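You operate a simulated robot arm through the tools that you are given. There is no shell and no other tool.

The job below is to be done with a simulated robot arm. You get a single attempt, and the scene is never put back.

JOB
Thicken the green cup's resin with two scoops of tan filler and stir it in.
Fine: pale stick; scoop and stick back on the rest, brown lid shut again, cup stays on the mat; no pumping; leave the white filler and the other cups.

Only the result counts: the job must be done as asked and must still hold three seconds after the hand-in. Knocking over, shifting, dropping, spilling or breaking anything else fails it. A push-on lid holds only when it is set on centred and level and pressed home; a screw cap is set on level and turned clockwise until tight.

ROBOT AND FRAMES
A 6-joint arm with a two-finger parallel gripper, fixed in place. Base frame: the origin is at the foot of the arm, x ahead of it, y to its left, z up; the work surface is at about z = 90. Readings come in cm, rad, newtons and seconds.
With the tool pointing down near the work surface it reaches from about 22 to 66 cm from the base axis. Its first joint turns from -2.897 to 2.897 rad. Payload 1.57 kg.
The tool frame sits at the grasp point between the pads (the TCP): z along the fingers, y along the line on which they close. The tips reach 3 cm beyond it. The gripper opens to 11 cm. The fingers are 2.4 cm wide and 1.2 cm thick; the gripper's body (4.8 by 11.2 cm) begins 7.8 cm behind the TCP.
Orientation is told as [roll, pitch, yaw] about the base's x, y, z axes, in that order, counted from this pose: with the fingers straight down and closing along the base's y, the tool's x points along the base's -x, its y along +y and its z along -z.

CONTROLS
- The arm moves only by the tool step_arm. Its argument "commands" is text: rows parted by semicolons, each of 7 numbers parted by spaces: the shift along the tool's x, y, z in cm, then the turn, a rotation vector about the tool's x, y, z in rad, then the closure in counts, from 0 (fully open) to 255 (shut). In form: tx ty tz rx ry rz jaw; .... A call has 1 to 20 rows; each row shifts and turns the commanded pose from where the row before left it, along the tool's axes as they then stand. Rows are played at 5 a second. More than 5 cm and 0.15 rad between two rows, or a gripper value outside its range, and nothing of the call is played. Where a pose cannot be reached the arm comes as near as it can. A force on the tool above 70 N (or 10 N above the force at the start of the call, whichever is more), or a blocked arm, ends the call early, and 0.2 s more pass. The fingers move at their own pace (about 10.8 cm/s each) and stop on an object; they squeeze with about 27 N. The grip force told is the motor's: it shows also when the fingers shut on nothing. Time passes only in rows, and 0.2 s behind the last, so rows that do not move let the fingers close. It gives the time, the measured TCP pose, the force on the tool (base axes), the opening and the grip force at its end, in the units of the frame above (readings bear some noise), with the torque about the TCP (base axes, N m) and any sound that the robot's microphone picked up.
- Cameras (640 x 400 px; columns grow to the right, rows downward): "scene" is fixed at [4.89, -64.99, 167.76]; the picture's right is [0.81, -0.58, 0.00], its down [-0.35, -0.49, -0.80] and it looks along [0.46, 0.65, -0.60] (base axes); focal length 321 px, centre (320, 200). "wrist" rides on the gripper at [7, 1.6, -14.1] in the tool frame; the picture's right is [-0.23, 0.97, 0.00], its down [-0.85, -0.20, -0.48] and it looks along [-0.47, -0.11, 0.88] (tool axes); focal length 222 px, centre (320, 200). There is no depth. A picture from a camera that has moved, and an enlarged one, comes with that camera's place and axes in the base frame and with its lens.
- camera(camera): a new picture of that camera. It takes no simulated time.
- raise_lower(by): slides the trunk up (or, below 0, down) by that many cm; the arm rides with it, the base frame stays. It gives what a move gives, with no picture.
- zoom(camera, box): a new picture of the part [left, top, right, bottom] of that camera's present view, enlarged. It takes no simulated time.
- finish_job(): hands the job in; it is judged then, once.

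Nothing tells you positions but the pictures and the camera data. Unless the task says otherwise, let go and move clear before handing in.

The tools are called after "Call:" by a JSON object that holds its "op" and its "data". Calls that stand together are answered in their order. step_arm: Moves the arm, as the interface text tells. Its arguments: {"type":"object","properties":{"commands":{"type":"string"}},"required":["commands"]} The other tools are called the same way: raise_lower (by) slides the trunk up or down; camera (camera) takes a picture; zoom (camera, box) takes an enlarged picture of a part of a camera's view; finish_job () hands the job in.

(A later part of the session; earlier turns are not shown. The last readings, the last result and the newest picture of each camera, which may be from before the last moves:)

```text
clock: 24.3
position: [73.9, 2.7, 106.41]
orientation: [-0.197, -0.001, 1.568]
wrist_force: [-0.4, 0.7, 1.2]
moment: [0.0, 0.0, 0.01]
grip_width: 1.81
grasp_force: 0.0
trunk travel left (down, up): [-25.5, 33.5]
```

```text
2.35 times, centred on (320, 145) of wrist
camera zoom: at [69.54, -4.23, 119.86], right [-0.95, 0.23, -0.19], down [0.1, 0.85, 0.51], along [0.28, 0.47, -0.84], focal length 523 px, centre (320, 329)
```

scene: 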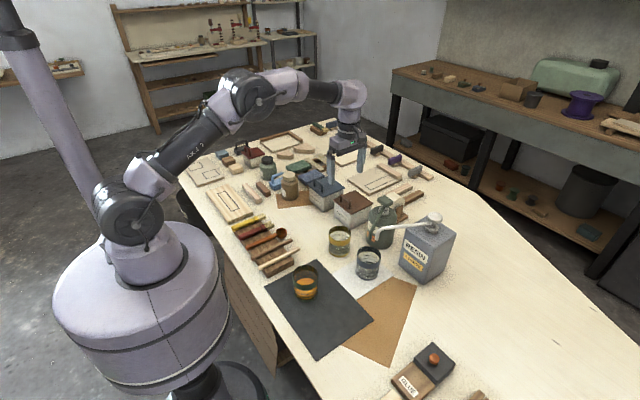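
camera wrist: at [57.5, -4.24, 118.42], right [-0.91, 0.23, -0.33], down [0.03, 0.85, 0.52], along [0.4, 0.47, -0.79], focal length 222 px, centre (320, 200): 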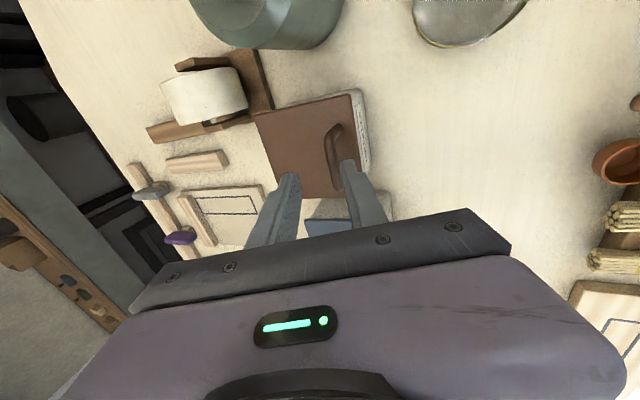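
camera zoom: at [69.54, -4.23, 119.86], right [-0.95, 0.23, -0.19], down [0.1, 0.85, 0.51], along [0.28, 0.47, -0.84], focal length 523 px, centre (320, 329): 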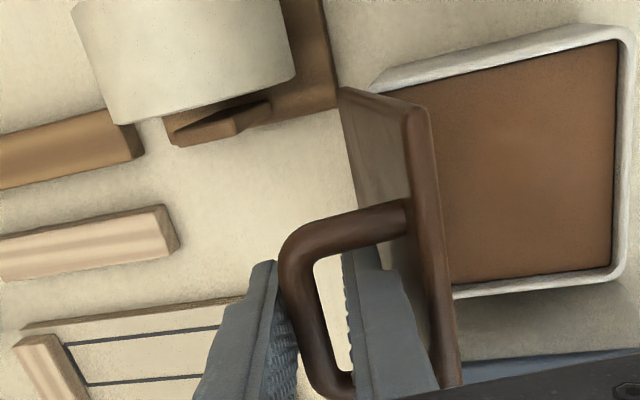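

The lid holds its angle by hinge friction. I'll restore the tilt and push it back up to about 92°, well within reach, then withdraw.

Call:
{"op": "step_arm", "data": {"commands": "0 0 -0.5 0.075 0 0 213; 0 0 -0.5 0.075 0 0 213; 0 0 0 0 0 0 213"}}

Call:
{"op": "zoom", "data": {"camera": "wrist", "box": [200, 60, 440, 230]}}

```text
clock: 25.1
position: [77.2, 2.78, 107.53]
orientation: [-0.348, 0.0, 1.571]
wrist_force: [-0.4, 0.6, -0.7]
moment: [0.0, -0.02, 0.03]
grip_width: 1.82
grasp_force: 0.5
out of reach, approached as far as the arm can: row 1, 2
trunk travel left (down, up): [-25.5, 33.5]
```

```text
2.35 times, centred on (320, 145) of wrist
camera zoom: at [70.9, -4.1, 120.3], right [-0.91, 0.23, -0.33], down [0.02, 0.86, 0.52], along [0.4, 0.47, -0.79], focal length 523 px, centre (320, 329)
```

zoom: 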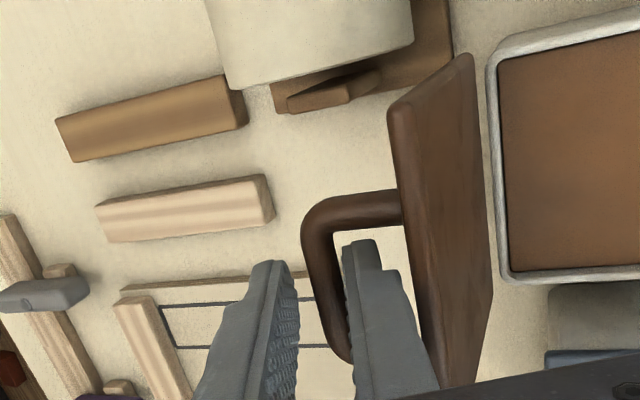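

The lid is back at about 95° and the commanded pose sits slightly beyond reach. I'll bring the command back within reach, then withdraw the fingers from the handle.

Call:
{"op": "step_arm", "data": {"commands": "0 0.66 -0.24 0 0 0 213; 0 0.66 -0.24 0 0 0 213; 0 0 0 0 0 0 213"}}

Call:
{"op": "zoom", "data": {"camera": "wrist", "box": [200, 60, 440, 230]}}

```text
clock: 25.9
position: [76.02, 2.81, 107.37]
orientation: [-0.352, -0.001, 1.568]
wrist_force: [0.1, 0.8, 0.1]
moment: [0.01, 0.01, -0.02]
grip_width: 1.84
grasp_force: 0.0
out of reach, approached as far as the arm can: row 1
trunk travel left (down, up): [-25.5, 33.5]
```

```text
2.35 times, centred on (320, 145) of wrist
camera zoom: at [69.56, -4.06, 120.17], right [-0.91, 0.23, -0.33], down [0.02, 0.86, 0.52], along [0.4, 0.47, -0.79], focal length 523 px, centre (320, 329)
```

zoom: 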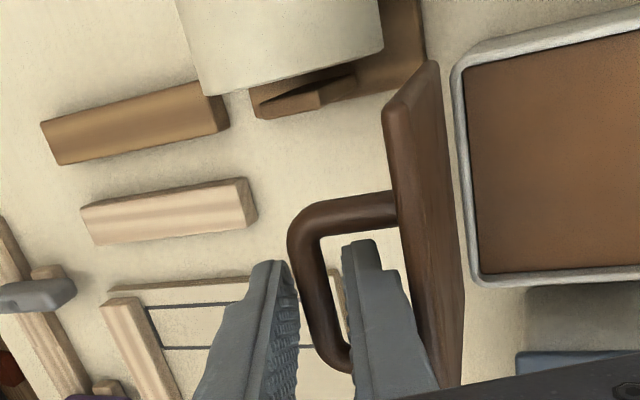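

The bar is now against the far finger with the lid near 90°. I'll centre the cage around the bar and withdraw along the tool axis.

Call:
{"op": "step_arm", "data": {"commands": "0 -0.38 0.14 0 0 0 213; 0 0 0 0 0 0 213; 0 0 -0.8 0 0 0 213; 0 0 -1.0 0 0 0 213"}}

Call:
{"op": "zoom", "data": {"camera": "wrist", "box": [200, 60, 440, 230]}}

```text
clock: 26.9
position: [75.78, 2.77, 109.29]
orientation: [-0.351, 0.0, 1.569]
wrist_force: [0.1, -0.7, -0.1]
moment: [0.02, -0.08, 0.01]
grip_width: 1.93
grasp_force: 0.4
trunk travel left (down, up): [-25.5, 33.5]
```

```text
2.35 times, centred on (320, 145) of wrist
camera zoom: at [69.33, -4.08, 121.97], right [-0.91, 0.23, -0.33], down [0.02, 0.86, 0.52], along [0.4, 0.47, -0.79], focal length 523 px, centre (320, 329)
```

zoom: 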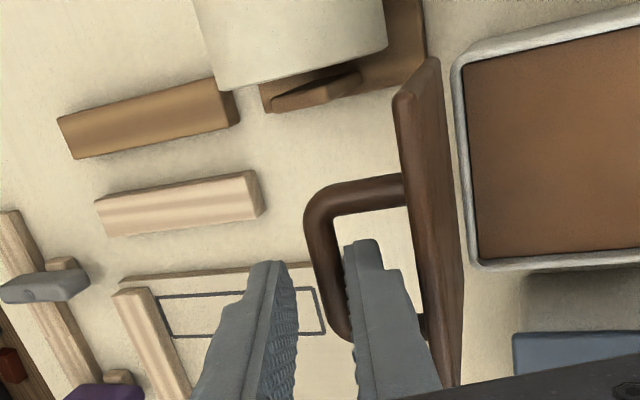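

The fingers are sliding out. I'll shift slightly toward the robot and continue withdrawing.

Call:
{"op": "step_arm", "data": {"commands": "0 0.15 -0.6 0 0 0 213; 0 0.05 -1.0 0 0 0 213; 0 0 -1.5 0 0 0 213; 0 0 -2 0 0 0 213; 0 0 -3 0 0 0 213"}}

Call:
{"op": "camera", "data": {"camera": "wrist"}}

Call:
{"op": "zoom", "data": {"camera": "scene", "box": [300, 120, 420, 230]}}

```text
clock: 28.1
position: [72.62, 2.73, 116.76]
orientation: [-0.352, 0.0, 1.569]
wrist_force: [-0.6, 0.3, -0.1]
moment: [-0.02, 0.04, 0.02]
grip_width: 1.83
grasp_force: 0.0
trunk travel left (down, up): [-25.5, 33.5]
```

```text
taken
camera wrist: at [66.31, -4.16, 129.51], right [-0.91, 0.23, -0.33], down [0.02, 0.86, 0.52], along [0.4, 0.47, -0.79], focal length 222 px, centre (320, 200)
```

wrist: 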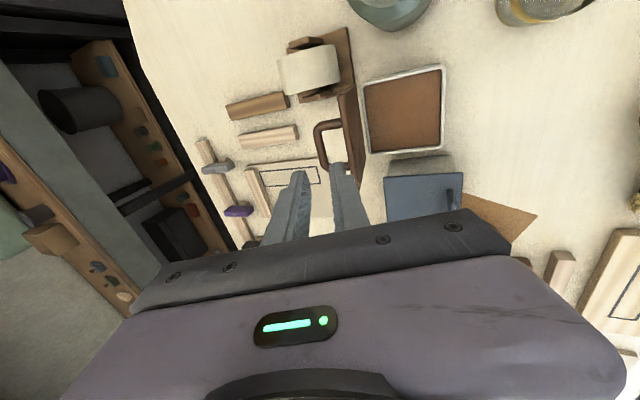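

```text
3.64 times, centred on (360, 175) of scene
camera zoom: at [4.89, -64.99, 167.76], right [0.81, -0.58, 0.0], down [-0.35, -0.49, -0.8], along [0.46, 0.65, -0.6], focal length 1169 px, centre (174, 291)
```

zoom: 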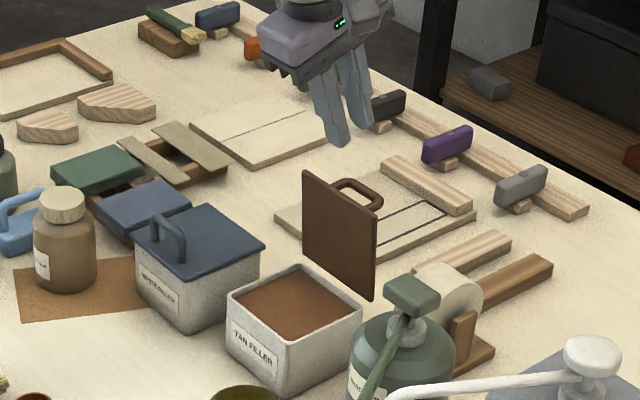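

The lid stays upright on its own. Next I'll pull back, level the tool, return to yaw 0 and raise the trunk so that I can work close in at the rest.

Call:
{"op": "step_arm", "data": {"commands": "0 3.35 -1.76 0 0 0 162; 0 3.35 -1.76 0 0 0 162; 0 3.35 -1.76 0 0 0 162; 0 3.35 -1.76 0 0 0 162; 0 0 0 -0.15 0 0 162; 0 0 0 -0.15 0 0 162; 0 0 0 -0.05 0 0 162; 0 0 0 0 0 0.15 162; 0 0 0 0 0 0.15 162; 0 0 0 0 0 0.15 162; 0 0 0 0 0 0.15 162; 0 0 0 0 0 0.15 162; 0 0 0 0 0 0.15 162; 0 0 0 0 0 0.15 162; 0 0 0 0 0 0.15 162; 0 0 0 0 0 0.15 162; 0 0 0 0 0 0.15 162; 0 0 0 0 0 0.0708 162"}}

Call:
{"op": "raise_lower", "data": {"by": 20}}

Call:
{"op": "camera", "data": {"camera": "scene"}}

Call:
{"op": "camera", "data": {"camera": "wrist"}}

```text
clock: 31.9
position: [57.69, 2.81, 118.66]
orientation: [0.0, 0.0, -0.003]
wrist_force: [0.2, 0.3, 0.1]
moment: [0.06, 0.01, 0.03]
grip_width: 4.04
grasp_force: 0.0
trunk travel left (down, up): [-25.5, 33.5]
```

```text
clock: 34.1
position: [57.77, 2.82, 138.65]
orientation: [0.0, 0.0, 0.001]
wrist_force: [-0.3, -0.1, 0.8]
moment: [-0.02, 0.0, 0.0]
grip_width: 4.01
grasp_force: 0.1
trunk travel left (down, up): [-45.5, 13.5]
```

```text
taken
```

scene: 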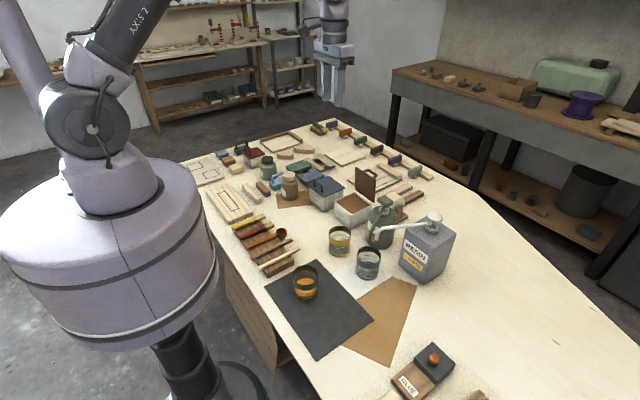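

```text
taken
camera wrist: at [50.75, 4.54, 152.83], right [0.23, 0.97, 0.0], down [0.85, -0.2, 0.48], along [0.47, -0.11, -0.88], focal length 222 px, centre (320, 200)
```

wrist: 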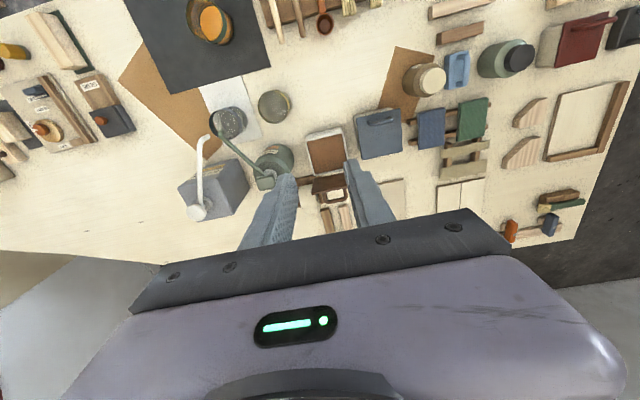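

The lid is still upright. Now I'll move over the scoop on its rest for close measurements.

Call:
{"op": "step_arm", "data": {"commands": "2.72 0.62 3.33 0 0 0 162; 2.72 0.62 3.33 0 0 0 162; 2.72 0.62 3.33 0 0 0 162; 2.72 0.62 3.33 0 0 0 162; 2.72 0.62 3.33 0 0 0 162; 2.72 0.62 3.33 0 0 0 162; 2.72 0.62 3.33 0 0 0 162; 2.72 0.62 3.33 0 0 0 162"}}

Call:
{"op": "camera", "data": {"camera": "wrist"}}

Call:
{"op": "zoom", "data": {"camera": "wrist", "box": [220, 60, 420, 220]}}

Call:
{"op": "zoom", "data": {"camera": "scene", "box": [225, 200, 315, 280]}}

```text
clock: 35.9
position: [35.67, 7.77, 112.18]
orientation: [0.0, -0.001, 0.0]
wrist_force: [-0.1, 0.0, -0.6]
moment: [-0.01, -0.01, 0.03]
grip_width: 4.03
grasp_force: 0.0
trunk travel left (down, up): [-45.5, 13.5]
```

```text
taken
camera wrist: at [28.76, 9.4, 126.27], right [0.23, 0.97, 0.0], down [0.85, -0.2, 0.48], along [0.47, -0.11, -0.88], focal length 222 px, centre (320, 200)
```

wrist: 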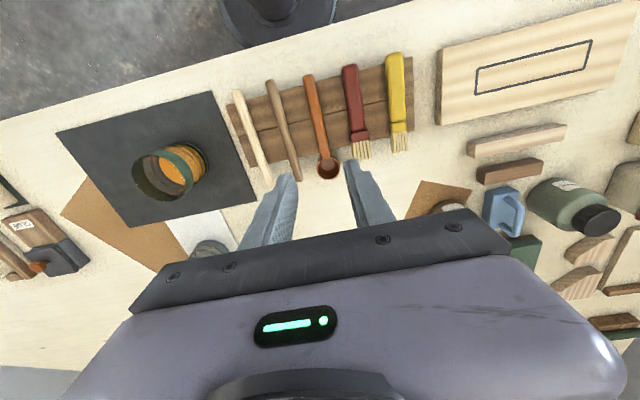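

```text
2.50 times, centred on (320, 140) of wrist
camera zoom: at [28.76, 9.4, 126.27], right [0.23, 0.97, 0.0], down [0.85, -0.2, 0.48], along [0.47, -0.11, -0.88], focal length 555 px, centre (320, 350)
```

zoom: 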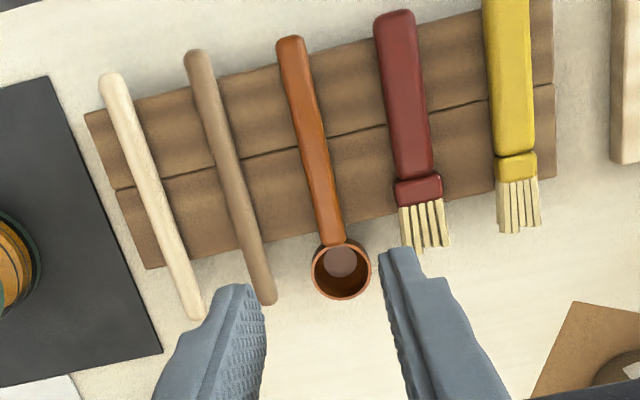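

```text
5.00 times, centred on (270, 240) of scene
camera zoom: at [4.89, -64.99, 167.76], right [0.81, -0.58, 0.0], down [-0.35, -0.49, -0.8], along [0.46, 0.65, -0.6], focal length 1607 px, centre (570, 0)
```

zoom: 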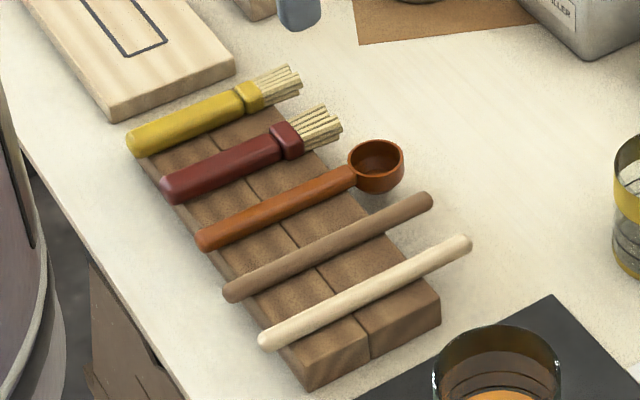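

The scoop's bowl centre is near (41.0, 7.9, 93.7) and the rest top is about z 92.4. I'll zoom on the open tin to judge the filler level and on the lid.

Call:
{"op": "zoom", "data": {"camera": "scene", "box": [328, 160, 388, 235]}}

Call:
{"op": "zoom", "data": {"camera": "scene", "box": [240, 225, 300, 265]}}

```text
5.33 times, centred on (358, 198) of scene
camera zoom: at [4.89, -64.99, 167.76], right [0.81, -0.58, 0.0], down [-0.35, -0.49, -0.8], along [0.46, 0.65, -0.6], focal length 1714 px, centre (117, 213)
```

zoom: 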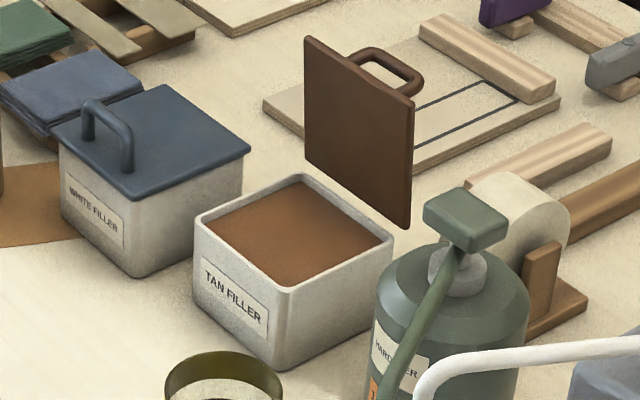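

```text
10.00 times, centred on (270, 245) of scene
camera zoom: at [4.89, -64.99, 167.76], right [0.81, -0.58, 0.0], down [-0.35, -0.49, -0.8], along [0.46, 0.65, -0.6], focal length 3214 px, centre (820, -250)
```

zoom: 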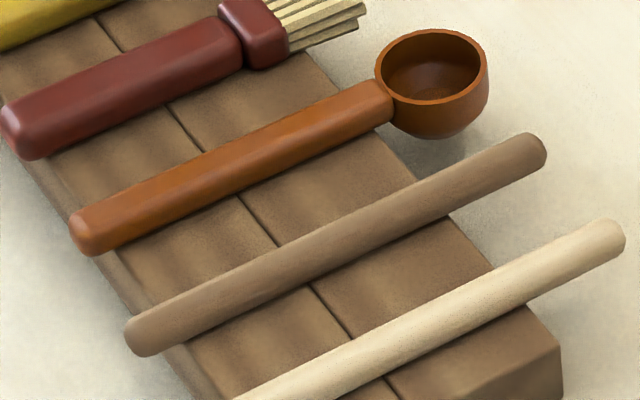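

The filler sits only about 0.8 cm below the rim. My plan is to grip the scoop handle with a vertical tool at x≈32.5, then dig with the handle along −y so the wrist stays within reach. Moving down toward the handle now.

Call:
{"op": "step_arm", "data": {"commands": "0.8 0.04 3.3 0 0 0 162; 0.8 0.04 3.3 0 0 0 162; 0.8 0.04 3.3 0 0 0 162; 0.8 0.04 3.3 0 0 0 162"}}

Call:
{"op": "camera", "data": {"camera": "wrist"}}

Call:
{"op": "zoom", "data": {"camera": "wrist", "box": [240, 100, 400, 220]}}

Call:
{"op": "zoom", "data": {"camera": "scene", "box": [220, 170, 320, 280]}}

```text
clock: 36.9
position: [32.6, 7.91, 98.93]
orientation: [-0.001, -0.002, 0.0]
wrist_force: [-0.5, 0.4, 0.8]
moment: [0.0, 0.01, 0.01]
grip_width: 4.02
grasp_force: 0.0
trunk travel left (down, up): [-45.5, 13.5]
```

```text
taken
camera wrist: at [25.7, 9.7, 113.01], right [0.23, 0.97, 0.0], down [0.85, -0.2, 0.48], along [0.47, -0.11, -0.88], focal length 222 px, centre (320, 200)
```

wrist: 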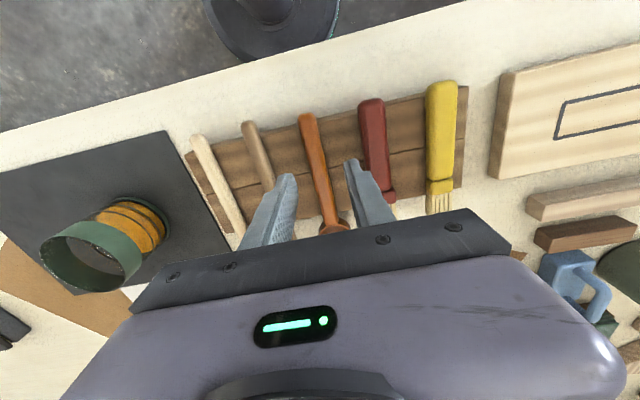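

```text
3.33 times, centred on (320, 160) of wrist
camera zoom: at [25.7, 9.7, 113.01], right [0.23, 0.97, 0.0], down [0.85, -0.2, 0.48], along [0.47, -0.11, -0.88], focal length 740 px, centre (320, 333)
```

zoom: 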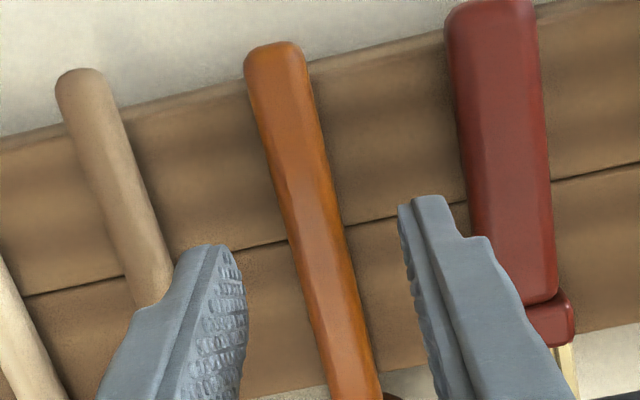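

```text
3.64 times, centred on (270, 225) of scene
camera zoom: at [4.89, -64.99, 167.76], right [0.81, -0.58, 0.0], down [-0.35, -0.49, -0.8], along [0.46, 0.65, -0.6], focal length 1169 px, centre (502, 109)
```

zoom: 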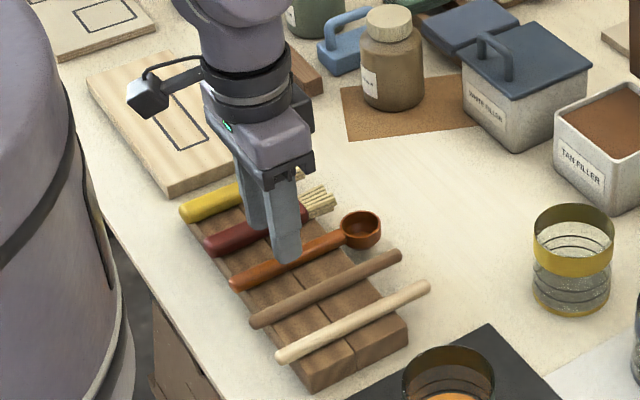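

The handle is centred between the fingers with clearance to the neighbours. Lowering to the handle, tips staying just above the rest, then closing.

Call:
{"op": "step_arm", "data": {"commands": "0 0 0 0 0 0 181; 0 -0.05 1.5 0 0 0 181; 0 0 1.2 0 0 0 181; 0 0 0.6 0 0 0 181; 0 0 0 0 0 0 181"}}

Call:
{"op": "zoom", "data": {"camera": "wrist", "box": [240, 100, 400, 220]}}

Call:
{"op": "zoom", "data": {"camera": "scene", "box": [240, 210, 310, 270]}}

```text
clock: 38.1
position: [32.71, 7.94, 95.66]
orientation: [-0.001, -0.001, 0.0]
wrist_force: [0.7, 0.3, 7.2]
moment: [-0.04, 0.05, 0.04]
grip_width: 3.18
grasp_force: 0.0
trunk travel left (down, up): [-45.5, 13.5]
```

```text
3.33 times, centred on (320, 160) of wrist
camera zoom: at [25.72, 9.65, 109.72], right [0.23, 0.97, 0.0], down [0.85, -0.2, 0.48], along [0.47, -0.11, -0.88], focal length 740 px, centre (320, 333)
```

zoom: 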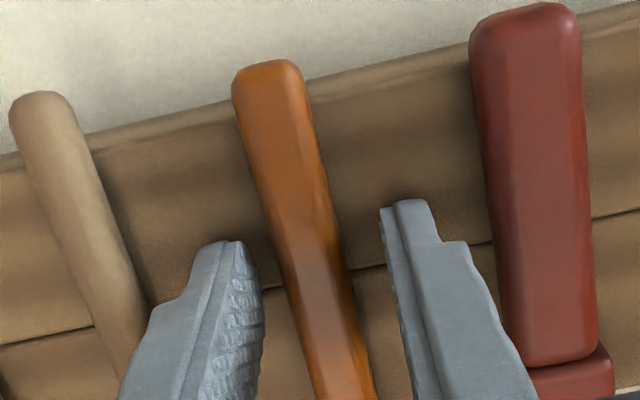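

```text
6.67 times, centred on (275, 240) of scene
camera zoom: at [4.89, -64.99, 167.76], right [0.81, -0.58, 0.0], down [-0.35, -0.49, -0.8], along [0.46, 0.65, -0.6], focal length 2142 px, centre (620, -67)
```

zoom: 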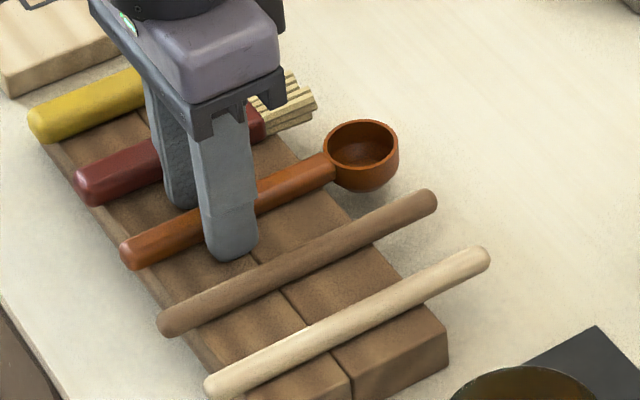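

The fingertips just touched the rest (7 N), so I'll lift 0.15 cm and close on the handle.

Call:
{"op": "step_arm", "data": {"commands": "0 0 -0.18 0 0 0 181; 0 0 0 0 0 0 255; 0 0 0 0 0 0 255; 0 0 0 0 0 0 255; 0 0 0 0 0 0 255"}}

Call:
{"op": "zoom", "data": {"camera": "wrist", "box": [240, 100, 400, 220]}}

```text
clock: 39.3
position: [32.74, 7.94, 95.82]
orientation: [0.001, -0.001, 0.0]
wrist_force: [0.4, 0.8, 0.0]
moment: [0.02, -0.04, 0.02]
grip_width: 1.48
grasp_force: 27.3
trunk travel left (down, up): [-45.5, 13.5]
```

```text
3.33 times, centred on (320, 160) of wrist
camera zoom: at [25.77, 9.65, 109.89], right [0.23, 0.97, 0.0], down [0.85, -0.2, 0.48], along [0.47, -0.11, -0.88], focal length 740 px, centre (320, 333)
```

zoom: 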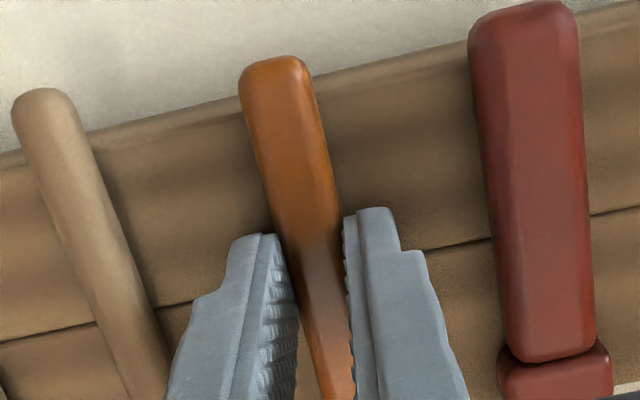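

The handle is gripped (1.48 cm wide) at TCP (32.7, 7.94, 95.8). Lifting straight up and checking the hold.

Call:
{"op": "step_arm", "data": {"commands": "0 0 -0.5 0 0 0 255; 0 0 -1.5 0 0 0 255; 0 0 -3 0 0 0 255; 0 0 -4 0 0 0 255; 0 0 -4 0 0 0 255; 0 0 0 0 0 0 255"}}

Call:
{"op": "camera", "data": {"camera": "wrist"}}

Call:
{"op": "zoom", "data": {"camera": "scene", "box": [220, 150, 320, 280]}}

```text
clock: 40.7
position: [32.63, 8.1, 108.75]
orientation: [0.0, 0.0, -0.001]
wrist_force: [0.0, 0.9, -0.7]
moment: [0.02, 0.06, 0.0]
grip_width: 1.48
grasp_force: 26.6
trunk travel left (down, up): [-45.5, 13.5]
```

```text
taken
camera wrist: at [25.83, 9.85, 122.82], right [0.23, 0.97, 0.0], down [0.86, -0.2, 0.48], along [0.47, -0.11, -0.88], focal length 222 px, centre (320, 200)
```

wrist: 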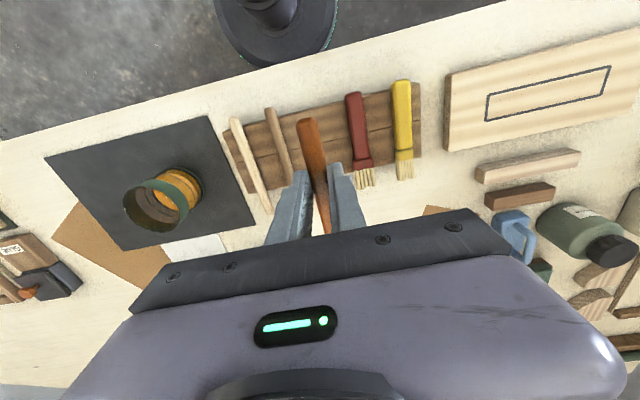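

```text
3.08 times, centred on (270, 215) of scene
camera zoom: at [4.89, -64.99, 167.76], right [0.81, -0.58, 0.0], down [-0.35, -0.49, -0.8], along [0.46, 0.65, -0.6], focal length 989 px, centre (474, 154)
```

zoom: 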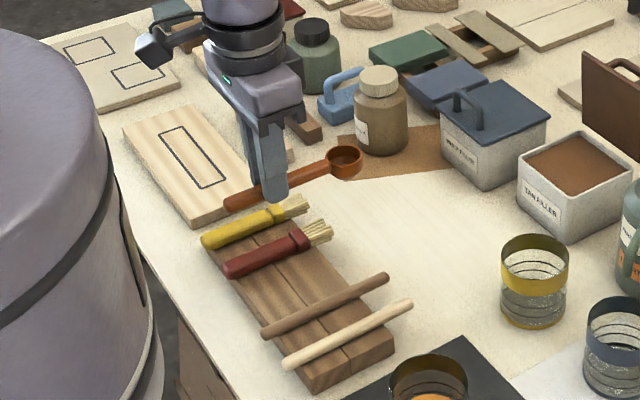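

The scoop is held level. Now I'll rise, turn it to point along −y, and lower the trunk by 15 cm for far reach.

Call:
{"op": "step_arm", "data": {"commands": "-1 -1 -4.5 0 0 0 255; -1 -1 -4.5 0 0 0 255; -1 -1 -4.5 0 0 0 255; 0 0 -1.5 0 0 0.15 255; 0 0 0 0 0 0.15 255; 0 0 0 0 0 0.15 255; 0 0 0 0 0 0.15 255; 0 0 0 0 0 0.15 255; 0 0 0 0 0 0.15 255; 0 0 0 0 0 0.15 255; 0 0 0 0 0 0.15 255; 0 0 0 0 0 0.15 255; 0 0 0 0 0 0.15 255; 0 0 0 0 0 0.0708 255; 0 0 0 0 0 0 255"}}

Call:
{"op": "raise_lower", "data": {"by": -15}}

Call:
{"op": "camera", "data": {"camera": "scene"}}

Call:
{"op": "camera", "data": {"camera": "wrist"}}

```text
clock: 43.9
position: [35.77, 4.94, 123.73]
orientation: [0.0, 0.0, -1.572]
wrist_force: [-0.1, -0.5, 0.2]
moment: [0.03, 0.0, 0.0]
grip_width: 1.47
grasp_force: 27.0
trunk travel left (down, up): [-45.5, 13.5]
```

```text
clock: 45.6
position: [35.78, 4.88, 108.88]
orientation: [0.0, -0.001, -1.571]
wrist_force: [-0.5, -0.1, 0.5]
moment: [0.0, 0.02, 0.01]
grip_width: 1.45
grasp_force: 26.9
trunk travel left (down, up): [-30.5, 28.5]
```

```text
taken
```

scene: 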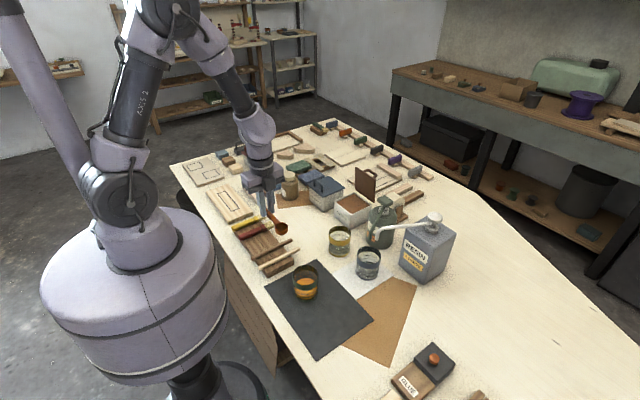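

```text
taken
camera wrist: at [37.37, 11.99, 122.96], right [0.97, -0.23, 0.0], down [-0.2, -0.86, 0.48], along [-0.11, -0.47, -0.88], focal length 222 px, centre (320, 200)
```

wrist: 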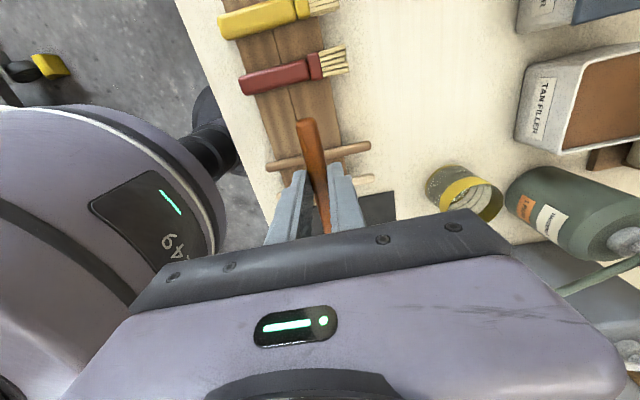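

Before loading it, I'll rehearse the pouring tilt high above the cup with the empty scoop to make sure the arm can do it.

Call:
{"op": "step_arm", "data": {"commands": "-3.93 -0.33 -1.73 0 0 0 255; -3.93 -0.33 -1.73 0 0 0 255; -3.93 -0.33 -1.73 0 0 0 255; -0.407 0 -1.214 0 0.15 0 255; -0.407 0 -1.214 0 0.15 0 255; -0.407 0 -1.214 0 0.15 0 255; -0.407 0 -1.214 0 0.15 0 255; -0.407 0 -1.214 0 0.15 0 255; -0.407 0 -1.214 0 0.15 0 255"}}

Call:
{"op": "camera", "data": {"camera": "scene"}}

```text
clock: 47.6
position: [34.63, -11.85, 119.63]
orientation: [-0.001, 0.902, -1.571]
wrist_force: [0.0, -0.2, 0.9]
moment: [-0.01, 0.03, 0.01]
grip_width: 1.48
grasp_force: 26.6
trunk travel left (down, up): [-30.5, 28.5]
```

```text
taken
```

scene: 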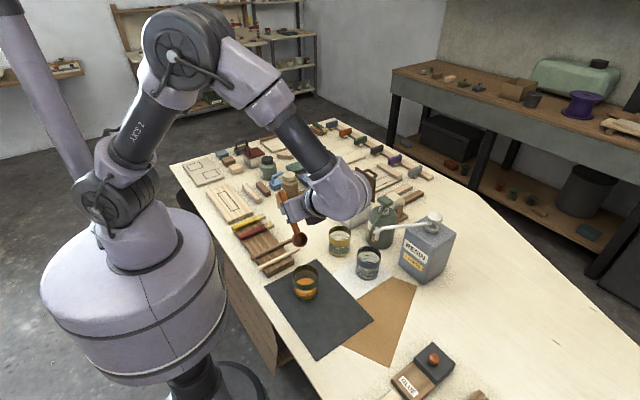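

The tilt works so far. Continuing the rehearsal to the full pour angle.

Call:
{"op": "step_arm", "data": {"commands": "-0.407 0 -1.214 0 0.15 0 255; -0.407 0 -1.214 0 0.15 0 255; -0.407 0 -1.214 0 0.15 0 255; -0.407 0 -1.214 0 0.15 0 255; -0.407 0 -1.214 0 0.15 0 255; -0.407 0 -1.214 0 0.15 0 255; -0.407 0 -1.214 0 0.15 0 255"}}

Call:
{"op": "camera", "data": {"camera": "scene"}}

Call:
{"op": "zoom", "data": {"camera": "scene", "box": [260, 170, 400, 300]}}

```text
clock: 49.2
position: [30.0, -10.24, 115.82]
orientation: [-3.137, 1.201, 1.57]
wrist_force: [0.3, 0.1, -0.5]
moment: [-0.01, -0.03, 0.03]
grip_width: 1.48
grasp_force: 27.1
out of reach, approached as far as the arm can: row 5, 6, 7
trunk travel left (down, up): [-30.5, 28.5]
```

```text
taken
```

scene: 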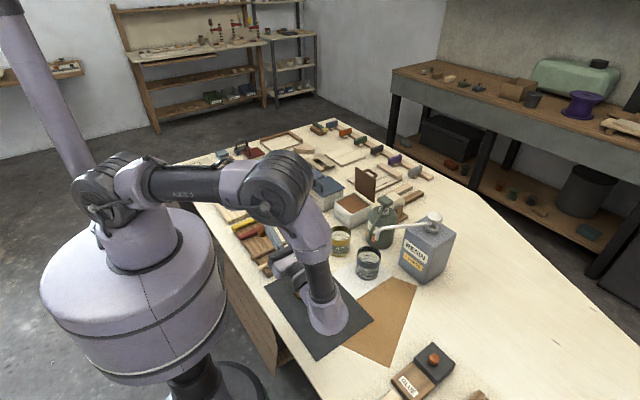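

```text
3.08 times, centred on (330, 235) of scene
camera zoom: at [4.89, -64.99, 167.76], right [0.81, -0.58, 0.0], down [-0.35, -0.49, -0.8], along [0.46, 0.65, -0.6], focal length 989 px, centre (289, 92)
```

zoom: 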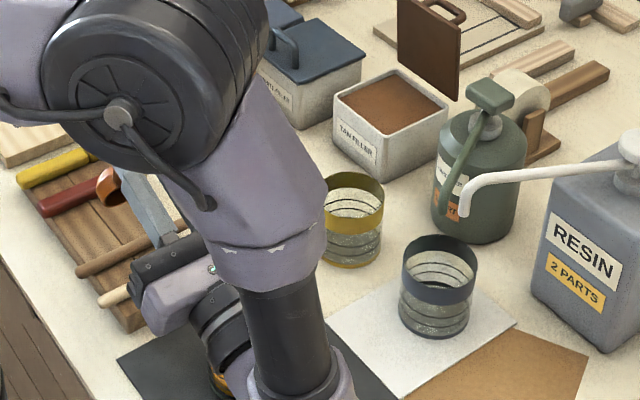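

The last part was out of reach, and the arm folded oddly above the mat without touching anything. I'll reverse those rows step by step and then find a better pouring posture.

Call:
{"op": "step_arm", "data": {"commands": "0.221 0 1.261 0 -0.15 0 255; 0.221 0 1.261 0 -0.15 0 255; 0.221 0 1.261 0 -0.15 0 255; 0 0 0 0 0 0 255"}}

Call:
{"op": "camera", "data": {"camera": "scene"}}

```text
clock: 50.2
position: [30.13, -6.92, 117.26]
orientation: [-0.008, 1.5, -1.579]
wrist_force: [-0.1, -0.6, -0.3]
moment: [0.05, 0.0, 0.02]
grip_width: 1.47
grasp_force: 27.0
trunk travel left (down, up): [-30.5, 28.5]
```

```text
taken
```

scene: 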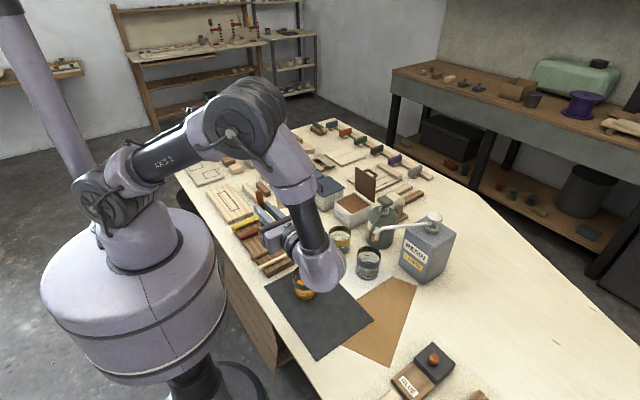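

Still not at the nominal pose; continuing to reverse until the arm is back on its planned pose.

Call:
{"op": "step_arm", "data": {"commands": "0.221 0 1.261 0 -0.15 0 255; 0.221 0 1.261 0 -0.15 0 255; 0 0 0 0 0 0 255"}}

Call:
{"op": "camera", "data": {"camera": "scene"}}

```text
clock: 51.0
position: [30.13, -4.21, 117.3]
orientation: [-0.001, 1.2, -1.573]
wrist_force: [0.3, -0.9, -1.2]
moment: [0.0, -0.01, 0.02]
grip_width: 1.48
grasp_force: 27.1
trunk travel left (down, up): [-30.5, 28.5]
```

```text
taken
```

scene: 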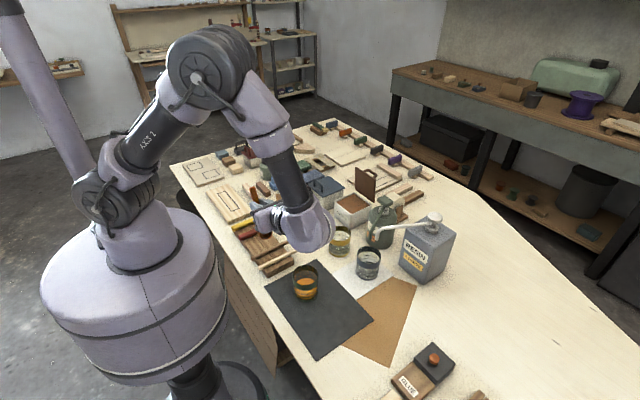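

The pose is now consistent (tilt 1.2 rad). I'll level the scoop, turn it to yaw −135°, and rehearse the pour again with the wrist on the robot side, which should be kinematically easier.

Call:
{"op": "step_arm", "data": {"commands": "0.221 0 1.261 0 -0.15 0 255; 0.221 0 1.261 0 -0.15 0 255; 0.221 0 1.261 0 -0.15 0 255; 0.221 0 1.261 0 -0.15 0 255; 0.221 0 1.261 0 -0.15 0 255; 0.221 0 1.261 0 -0.15 0 255; 0.221 0 1.261 0 -0.15 0 255; 0.221 0 1.261 0 -0.15 0 255; 0 0 0 0 0 0.15 255; 0 0 0 0 0 0.15 255; 0 0 0 0 0 0.15 255; 0 0 0 0 0 0.15 255; 0 0 0 0 0 0.15 255; 0 0 0 0 0 0.0354 255; 0 0 0 0 0 0 255"}}

Call:
{"op": "camera", "data": {"camera": "scene"}}

```text
clock: 54.2
position: [29.89, 3.0, 111.22]
orientation: [0.0, 0.0, -2.358]
wrist_force: [-0.2, 0.7, -0.5]
moment: [0.02, -0.02, -0.01]
grip_width: 1.49
grasp_force: 26.7
trunk travel left (down, up): [-30.5, 28.5]
```

```text
taken
```

scene: 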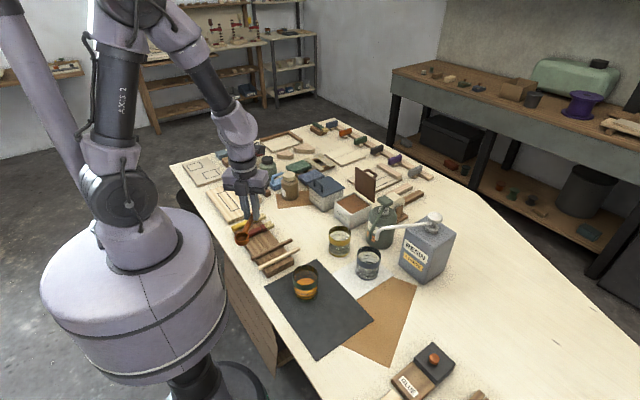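

Turning worked. Now moving the empty scoop high over the cup and rehearsing the tilt in this orientation.

Call:
{"op": "step_arm", "data": {"commands": "-0.39 4.2 -0.72 0 0 0 255; -0.39 4.2 -0.72 0 0 0 255; -0.39 4.2 -0.72 0 0 0 255; -0.39 4.2 -0.72 0 0 0 255; -0.407 0 -1.214 0 0.15 0 255; -0.407 0 -1.214 0 0.15 0 255; -0.407 0 -1.214 0 0.15 0 255; -0.407 0 -1.214 0 0.15 0 255; -0.407 0 -1.214 0 0.15 0 255; -0.407 0 -1.214 0 0.15 0 255; -0.407 0 -1.214 0 0.15 0 255; -0.407 0 -1.214 0 0.15 0 255"}}

Call:
{"op": "camera", "data": {"camera": "scene"}}

```text
clock: 56.8
position: [35.57, -15.09, 120.24]
orientation: [0.001, 1.203, -2.355]
wrist_force: [0.1, -0.4, 0.5]
moment: [0.03, 0.0, 0.01]
grip_width: 1.47
grasp_force: 27.2
trunk travel left (down, up): [-30.5, 28.5]
```

```text
taken
```

scene: 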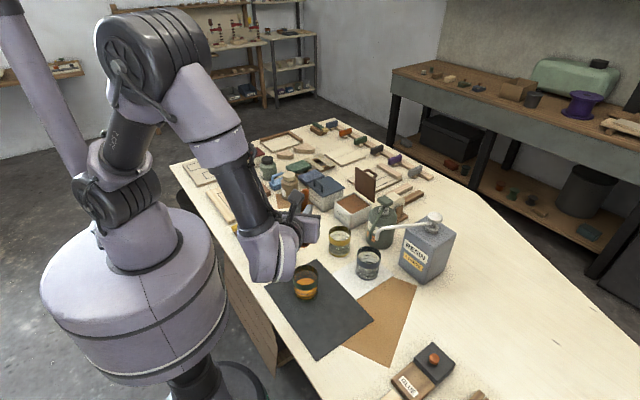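

Good so far at 1.2 rad. Continuing the tilt toward 1.8 rad in small batches.

Call:
{"op": "step_arm", "data": {"commands": "-0.407 0 -1.214 0 0.15 0 255; -0.407 0 -1.214 0 0.15 0 255; -0.407 0 -1.214 0 0.15 0 255"}}

Call:
{"op": "camera", "data": {"camera": "scene"}}

```text
clock: 57.6
position: [32.97, -17.87, 119.88]
orientation: [3.136, 1.491, 0.779]
wrist_force: [-0.7, 0.0, 0.1]
moment: [0.02, 0.02, 0.0]
grip_width: 1.47
grasp_force: 27.0
trunk travel left (down, up): [-30.5, 28.5]
```

```text
taken
```

scene: 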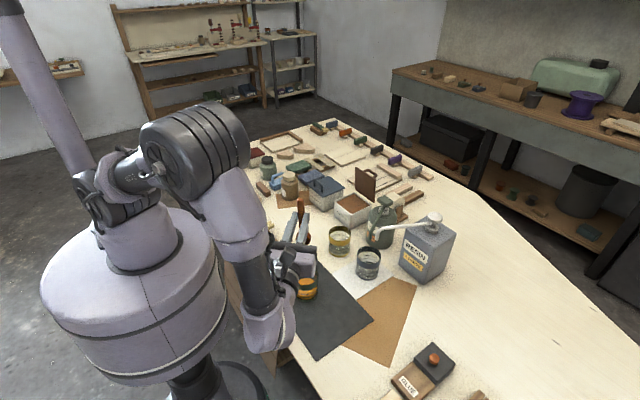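

1.65 rad is reachable here. Testing one more step.

Call:
{"op": "step_arm", "data": {"commands": "-0.407 0 -1.214 0 0.15 0 255; -0.407 0 -1.214 0 0.15 0 255"}}

Call:
{"op": "zoom", "data": {"camera": "scene", "box": [220, 170, 380, 330]}}

```text
clock: 58.2
position: [31.38, -19.43, 118.68]
orientation: [3.141, 1.191, 0.784]
wrist_force: [-0.5, 0.0, 0.3]
moment: [0.0, 0.03, 0.03]
grip_width: 1.48
grasp_force: 26.6
trunk travel left (down, up): [-30.5, 28.5]
```

```text
2.50 times, centred on (300, 250) of scene
camera zoom: at [4.89, -64.99, 167.76], right [0.81, -0.58, 0.0], down [-0.35, -0.49, -0.8], along [0.46, 0.65, -0.6], focal length 803 px, centre (370, 75)
```

zoom: 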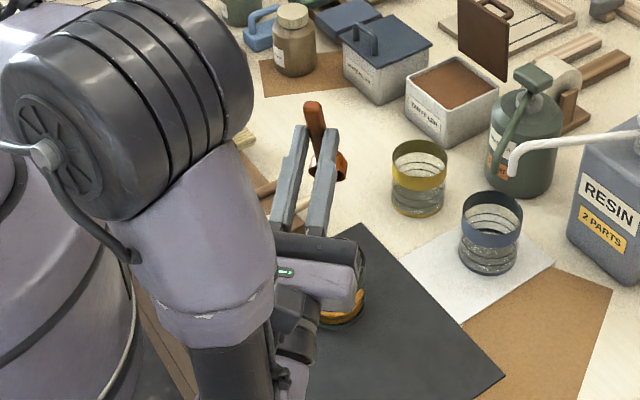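

The full pour tilt is reachable in this orientation. Now I'll level the scoop and turn it back to yaw −90° for digging at the tin.

Call:
{"op": "step_arm", "data": {"commands": "0.221 0 1.261 0 -0.15 0 255; 0.221 0 1.261 0 -0.15 0 255; 0.221 0 1.261 0 -0.15 0 255; 0.221 0 1.261 0 -0.15 0 255; 0.221 0 1.261 0 -0.15 0 255; 0.221 0 1.261 0 -0.15 0 255; 0.221 0 1.261 0 -0.15 0 255; 0.221 0 1.261 0 -0.15 0 255; 0.221 0 1.261 0 -0.15 0 255; 0.221 0 1.261 0 -0.15 0 255; 0.221 0 1.261 0 -0.15 0 255; 0.221 0 1.261 0 -0.15 0 255; 0.221 0 1.261 0 -0.15 0 255; 0 0 0 0 0 -0.15 255; 0 0 0 0 0 -0.15 255; 0 0 0 0 0 -0.15 255; 0 0 0 0 0 -0.15 255; 0 0 0 0 0 -0.15 255; 0 0 0 0 0 -0.0354 255"}}

Call:
{"op": "camera", "data": {"camera": "scene"}}

```text
clock: 62.2
position: [40.88, -10.03, 114.01]
orientation: [0.0, 0.0, -1.571]
wrist_force: [-0.3, -0.2, 0.1]
moment: [0.07, 0.02, 0.0]
grip_width: 1.49
grasp_force: 26.5
trunk travel left (down, up): [-30.5, 28.5]
```

```text
taken
```

scene: 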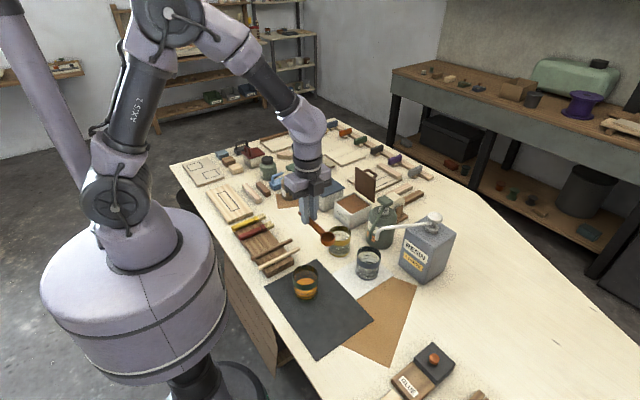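

The scoop is level at yaw −90°. Now moving over the open tin (bowl held well above it).

Call:
{"op": "step_arm", "data": {"commands": "2.69 3.11 0.625 0 0 0 255; 2.69 3.11 0.625 0 0 0 255; 2.69 3.11 0.625 0 0 0 255; 2.69 3.11 0.625 0 0 0 255; 2.69 3.11 0.625 0 0 0 255; 2.69 3.11 0.625 0 0 0 255; 2.69 3.11 0.625 0 0 0 255; 2.69 3.11 0.625 0 0 0 255; 0 0 0 0 0 0 255"}}

Call:
{"op": "zoom", "data": {"camera": "scene", "box": [300, 120, 420, 240]}}

Call:
{"op": "camera", "data": {"camera": "wrist"}}

```text
clock: 64.2
position: [65.91, 11.59, 108.74]
orientation: [0.0, -0.001, -1.571]
wrist_force: [-0.2, 0.1, -0.5]
moment: [0.03, -0.01, -0.01]
grip_width: 1.48
grasp_force: 27.4
trunk travel left (down, up): [-30.5, 28.5]
```

```text
3.33 times, centred on (360, 180) of scene
camera zoom: at [4.89, -64.99, 167.76], right [0.81, -0.58, 0.0], down [-0.35, -0.49, -0.8], along [0.46, 0.65, -0.6], focal length 1071 px, centre (187, 267)
```

zoom: 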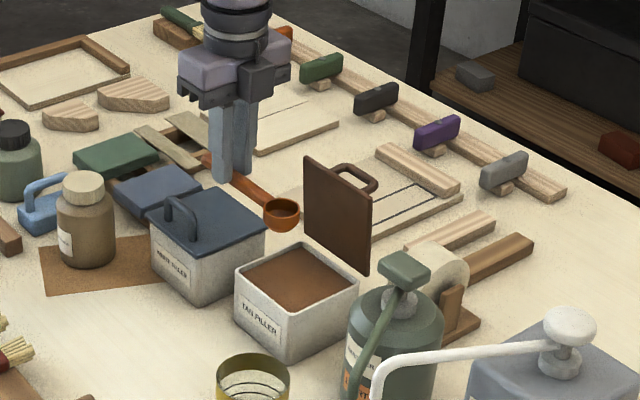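

```text
taken
camera wrist: at [67.48, 18.64, 122.91], right [0.97, -0.23, 0.0], down [-0.2, -0.86, 0.48], along [-0.11, -0.47, -0.88], focal length 222 px, centre (320, 200)
```

wrist: 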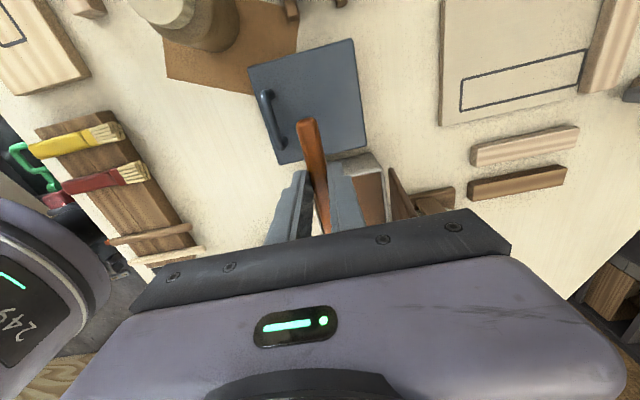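

The bowl is right where predicted, above the tin. I'll tilt it to the digging angle and lower it to just above the filler surface.

Call:
{"op": "step_arm", "data": {"commands": "-0.407 0 -1.214 0 0.15 0 255; -0.407 0 -1.214 0 0.15 0 255; -0.407 0 -1.214 0 0.15 0 255; -0.115 0 -0.411 0 0.05 0 255; -2.073 -0.05 3.48 0 0 0 255; -1.6 -0.05 2.7 0 0 0 255; 0 0 0 0 0 0 255"}}

Call:
{"op": "zoom", "data": {"camera": "scene", "box": [320, 140, 400, 240]}}

Call:
{"op": "camera", "data": {"camera": "wrist"}}

```text
clock: 65.8
position: [65.57, 9.24, 105.65]
orientation: [0.0, 0.499, -1.571]
wrist_force: [0.5, -0.3, -0.7]
moment: [0.01, 0.02, -0.04]
grip_width: 1.49
grasp_force: 27.5
trunk travel left (down, up): [-30.5, 28.5]
```

```text
4.00 times, centred on (360, 190) of scene
camera zoom: at [4.89, -64.99, 167.76], right [0.81, -0.58, 0.0], down [-0.35, -0.49, -0.8], along [0.46, 0.65, -0.6], focal length 1286 px, centre (160, 240)
```

zoom: 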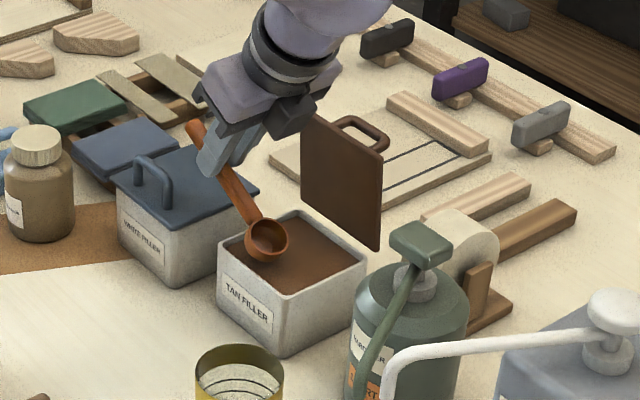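

```text
taken
camera wrist: at [67.22, 8.68, 121.43], right [0.97, -0.2, -0.11], down [-0.2, -0.98, 0.01], along [-0.11, 0.01, -0.99], focal length 222 px, centre (320, 200)
```

wrist: 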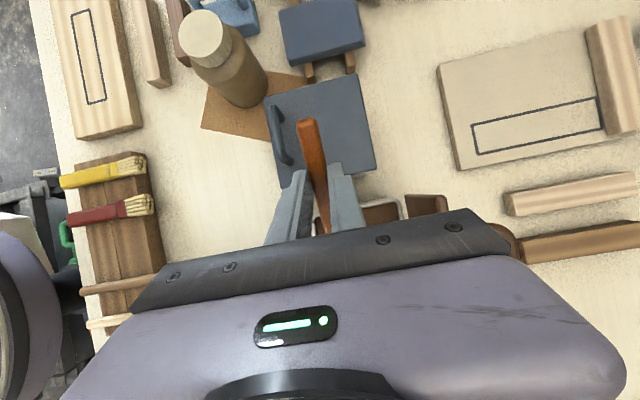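

The bowl is tilted just above the filler, inside the tin walls. Digging down and forward now.

Call:
{"op": "step_arm", "data": {"commands": "-0.955 0.05 0.652 0 0 0 255; -0.955 0.05 0.652 0 0 0 255; -0.955 0.05 0.652 0 0 0 255; -0.955 0.05 0.652 0 0 0 255; 0 0 0 0 0 0 255"}}

Call:
{"op": "zoom", "data": {"camera": "scene", "box": [320, 140, 400, 240]}}

```text
clock: 67.0
position: [65.69, 7.21, 101.5]
orientation: [0.001, 0.498, -1.572]
wrist_force: [2.2, 1.9, 7.3]
moment: [-0.59, -0.05, 0.1]
grip_width: 1.45
grasp_force: 27.3
trunk travel left (down, up): [-30.5, 28.5]
```

```text
4.00 times, centred on (360, 190) of scene
camera zoom: at [4.89, -64.99, 167.76], right [0.81, -0.58, 0.0], down [-0.35, -0.49, -0.8], along [0.46, 0.65, -0.6], focal length 1286 px, centre (160, 240)
```

zoom: 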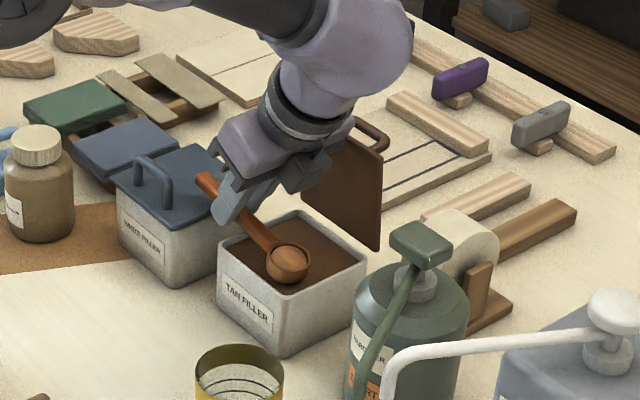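

There is resistance and the handle looks shallower than before, so the scoop may have pivoted in the grip. I'll look closely before continuing.

Call:
{"op": "zoom", "data": {"camera": "scene", "box": [345, 165, 385, 225]}}

Call:
{"op": "camera", "data": {"camera": "wrist"}}

Call:
{"op": "zoom", "data": {"camera": "wrist", "box": [260, 90, 420, 230]}}

```text
6.67 times, centred on (365, 195) of scene
camera zoom: at [4.89, -64.99, 167.76], right [0.81, -0.58, 0.0], down [-0.35, -0.49, -0.8], along [0.46, 0.65, -0.6], focal length 2142 px, centre (20, 233)
```

zoom: 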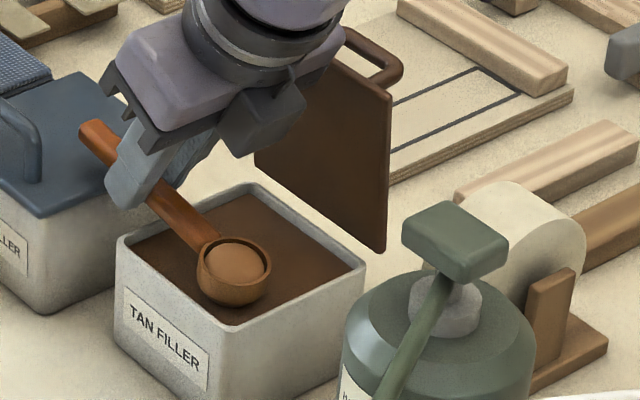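

```text
taken
camera wrist: at [67.35, 6.57, 117.22], right [0.97, -0.2, -0.11], down [-0.2, -0.98, 0.01], along [-0.11, 0.01, -0.99], focal length 222 px, centre (320, 200)
```

wrist: 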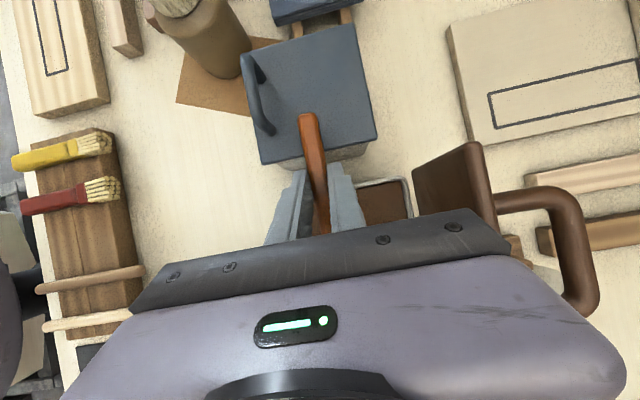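

```text
2.86 times, centred on (340, 160) of wrist
camera zoom: at [67.35, 6.57, 117.22], right [0.97, -0.2, -0.11], down [-0.2, -0.98, 0.01], along [-0.11, 0.01, -0.99], focal length 635 px, centre (263, 314)
```

zoom: 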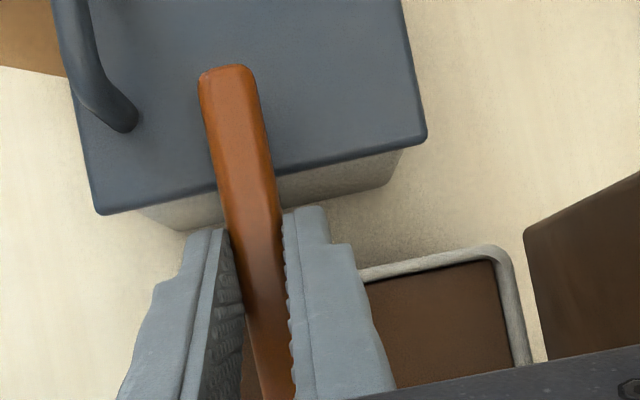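

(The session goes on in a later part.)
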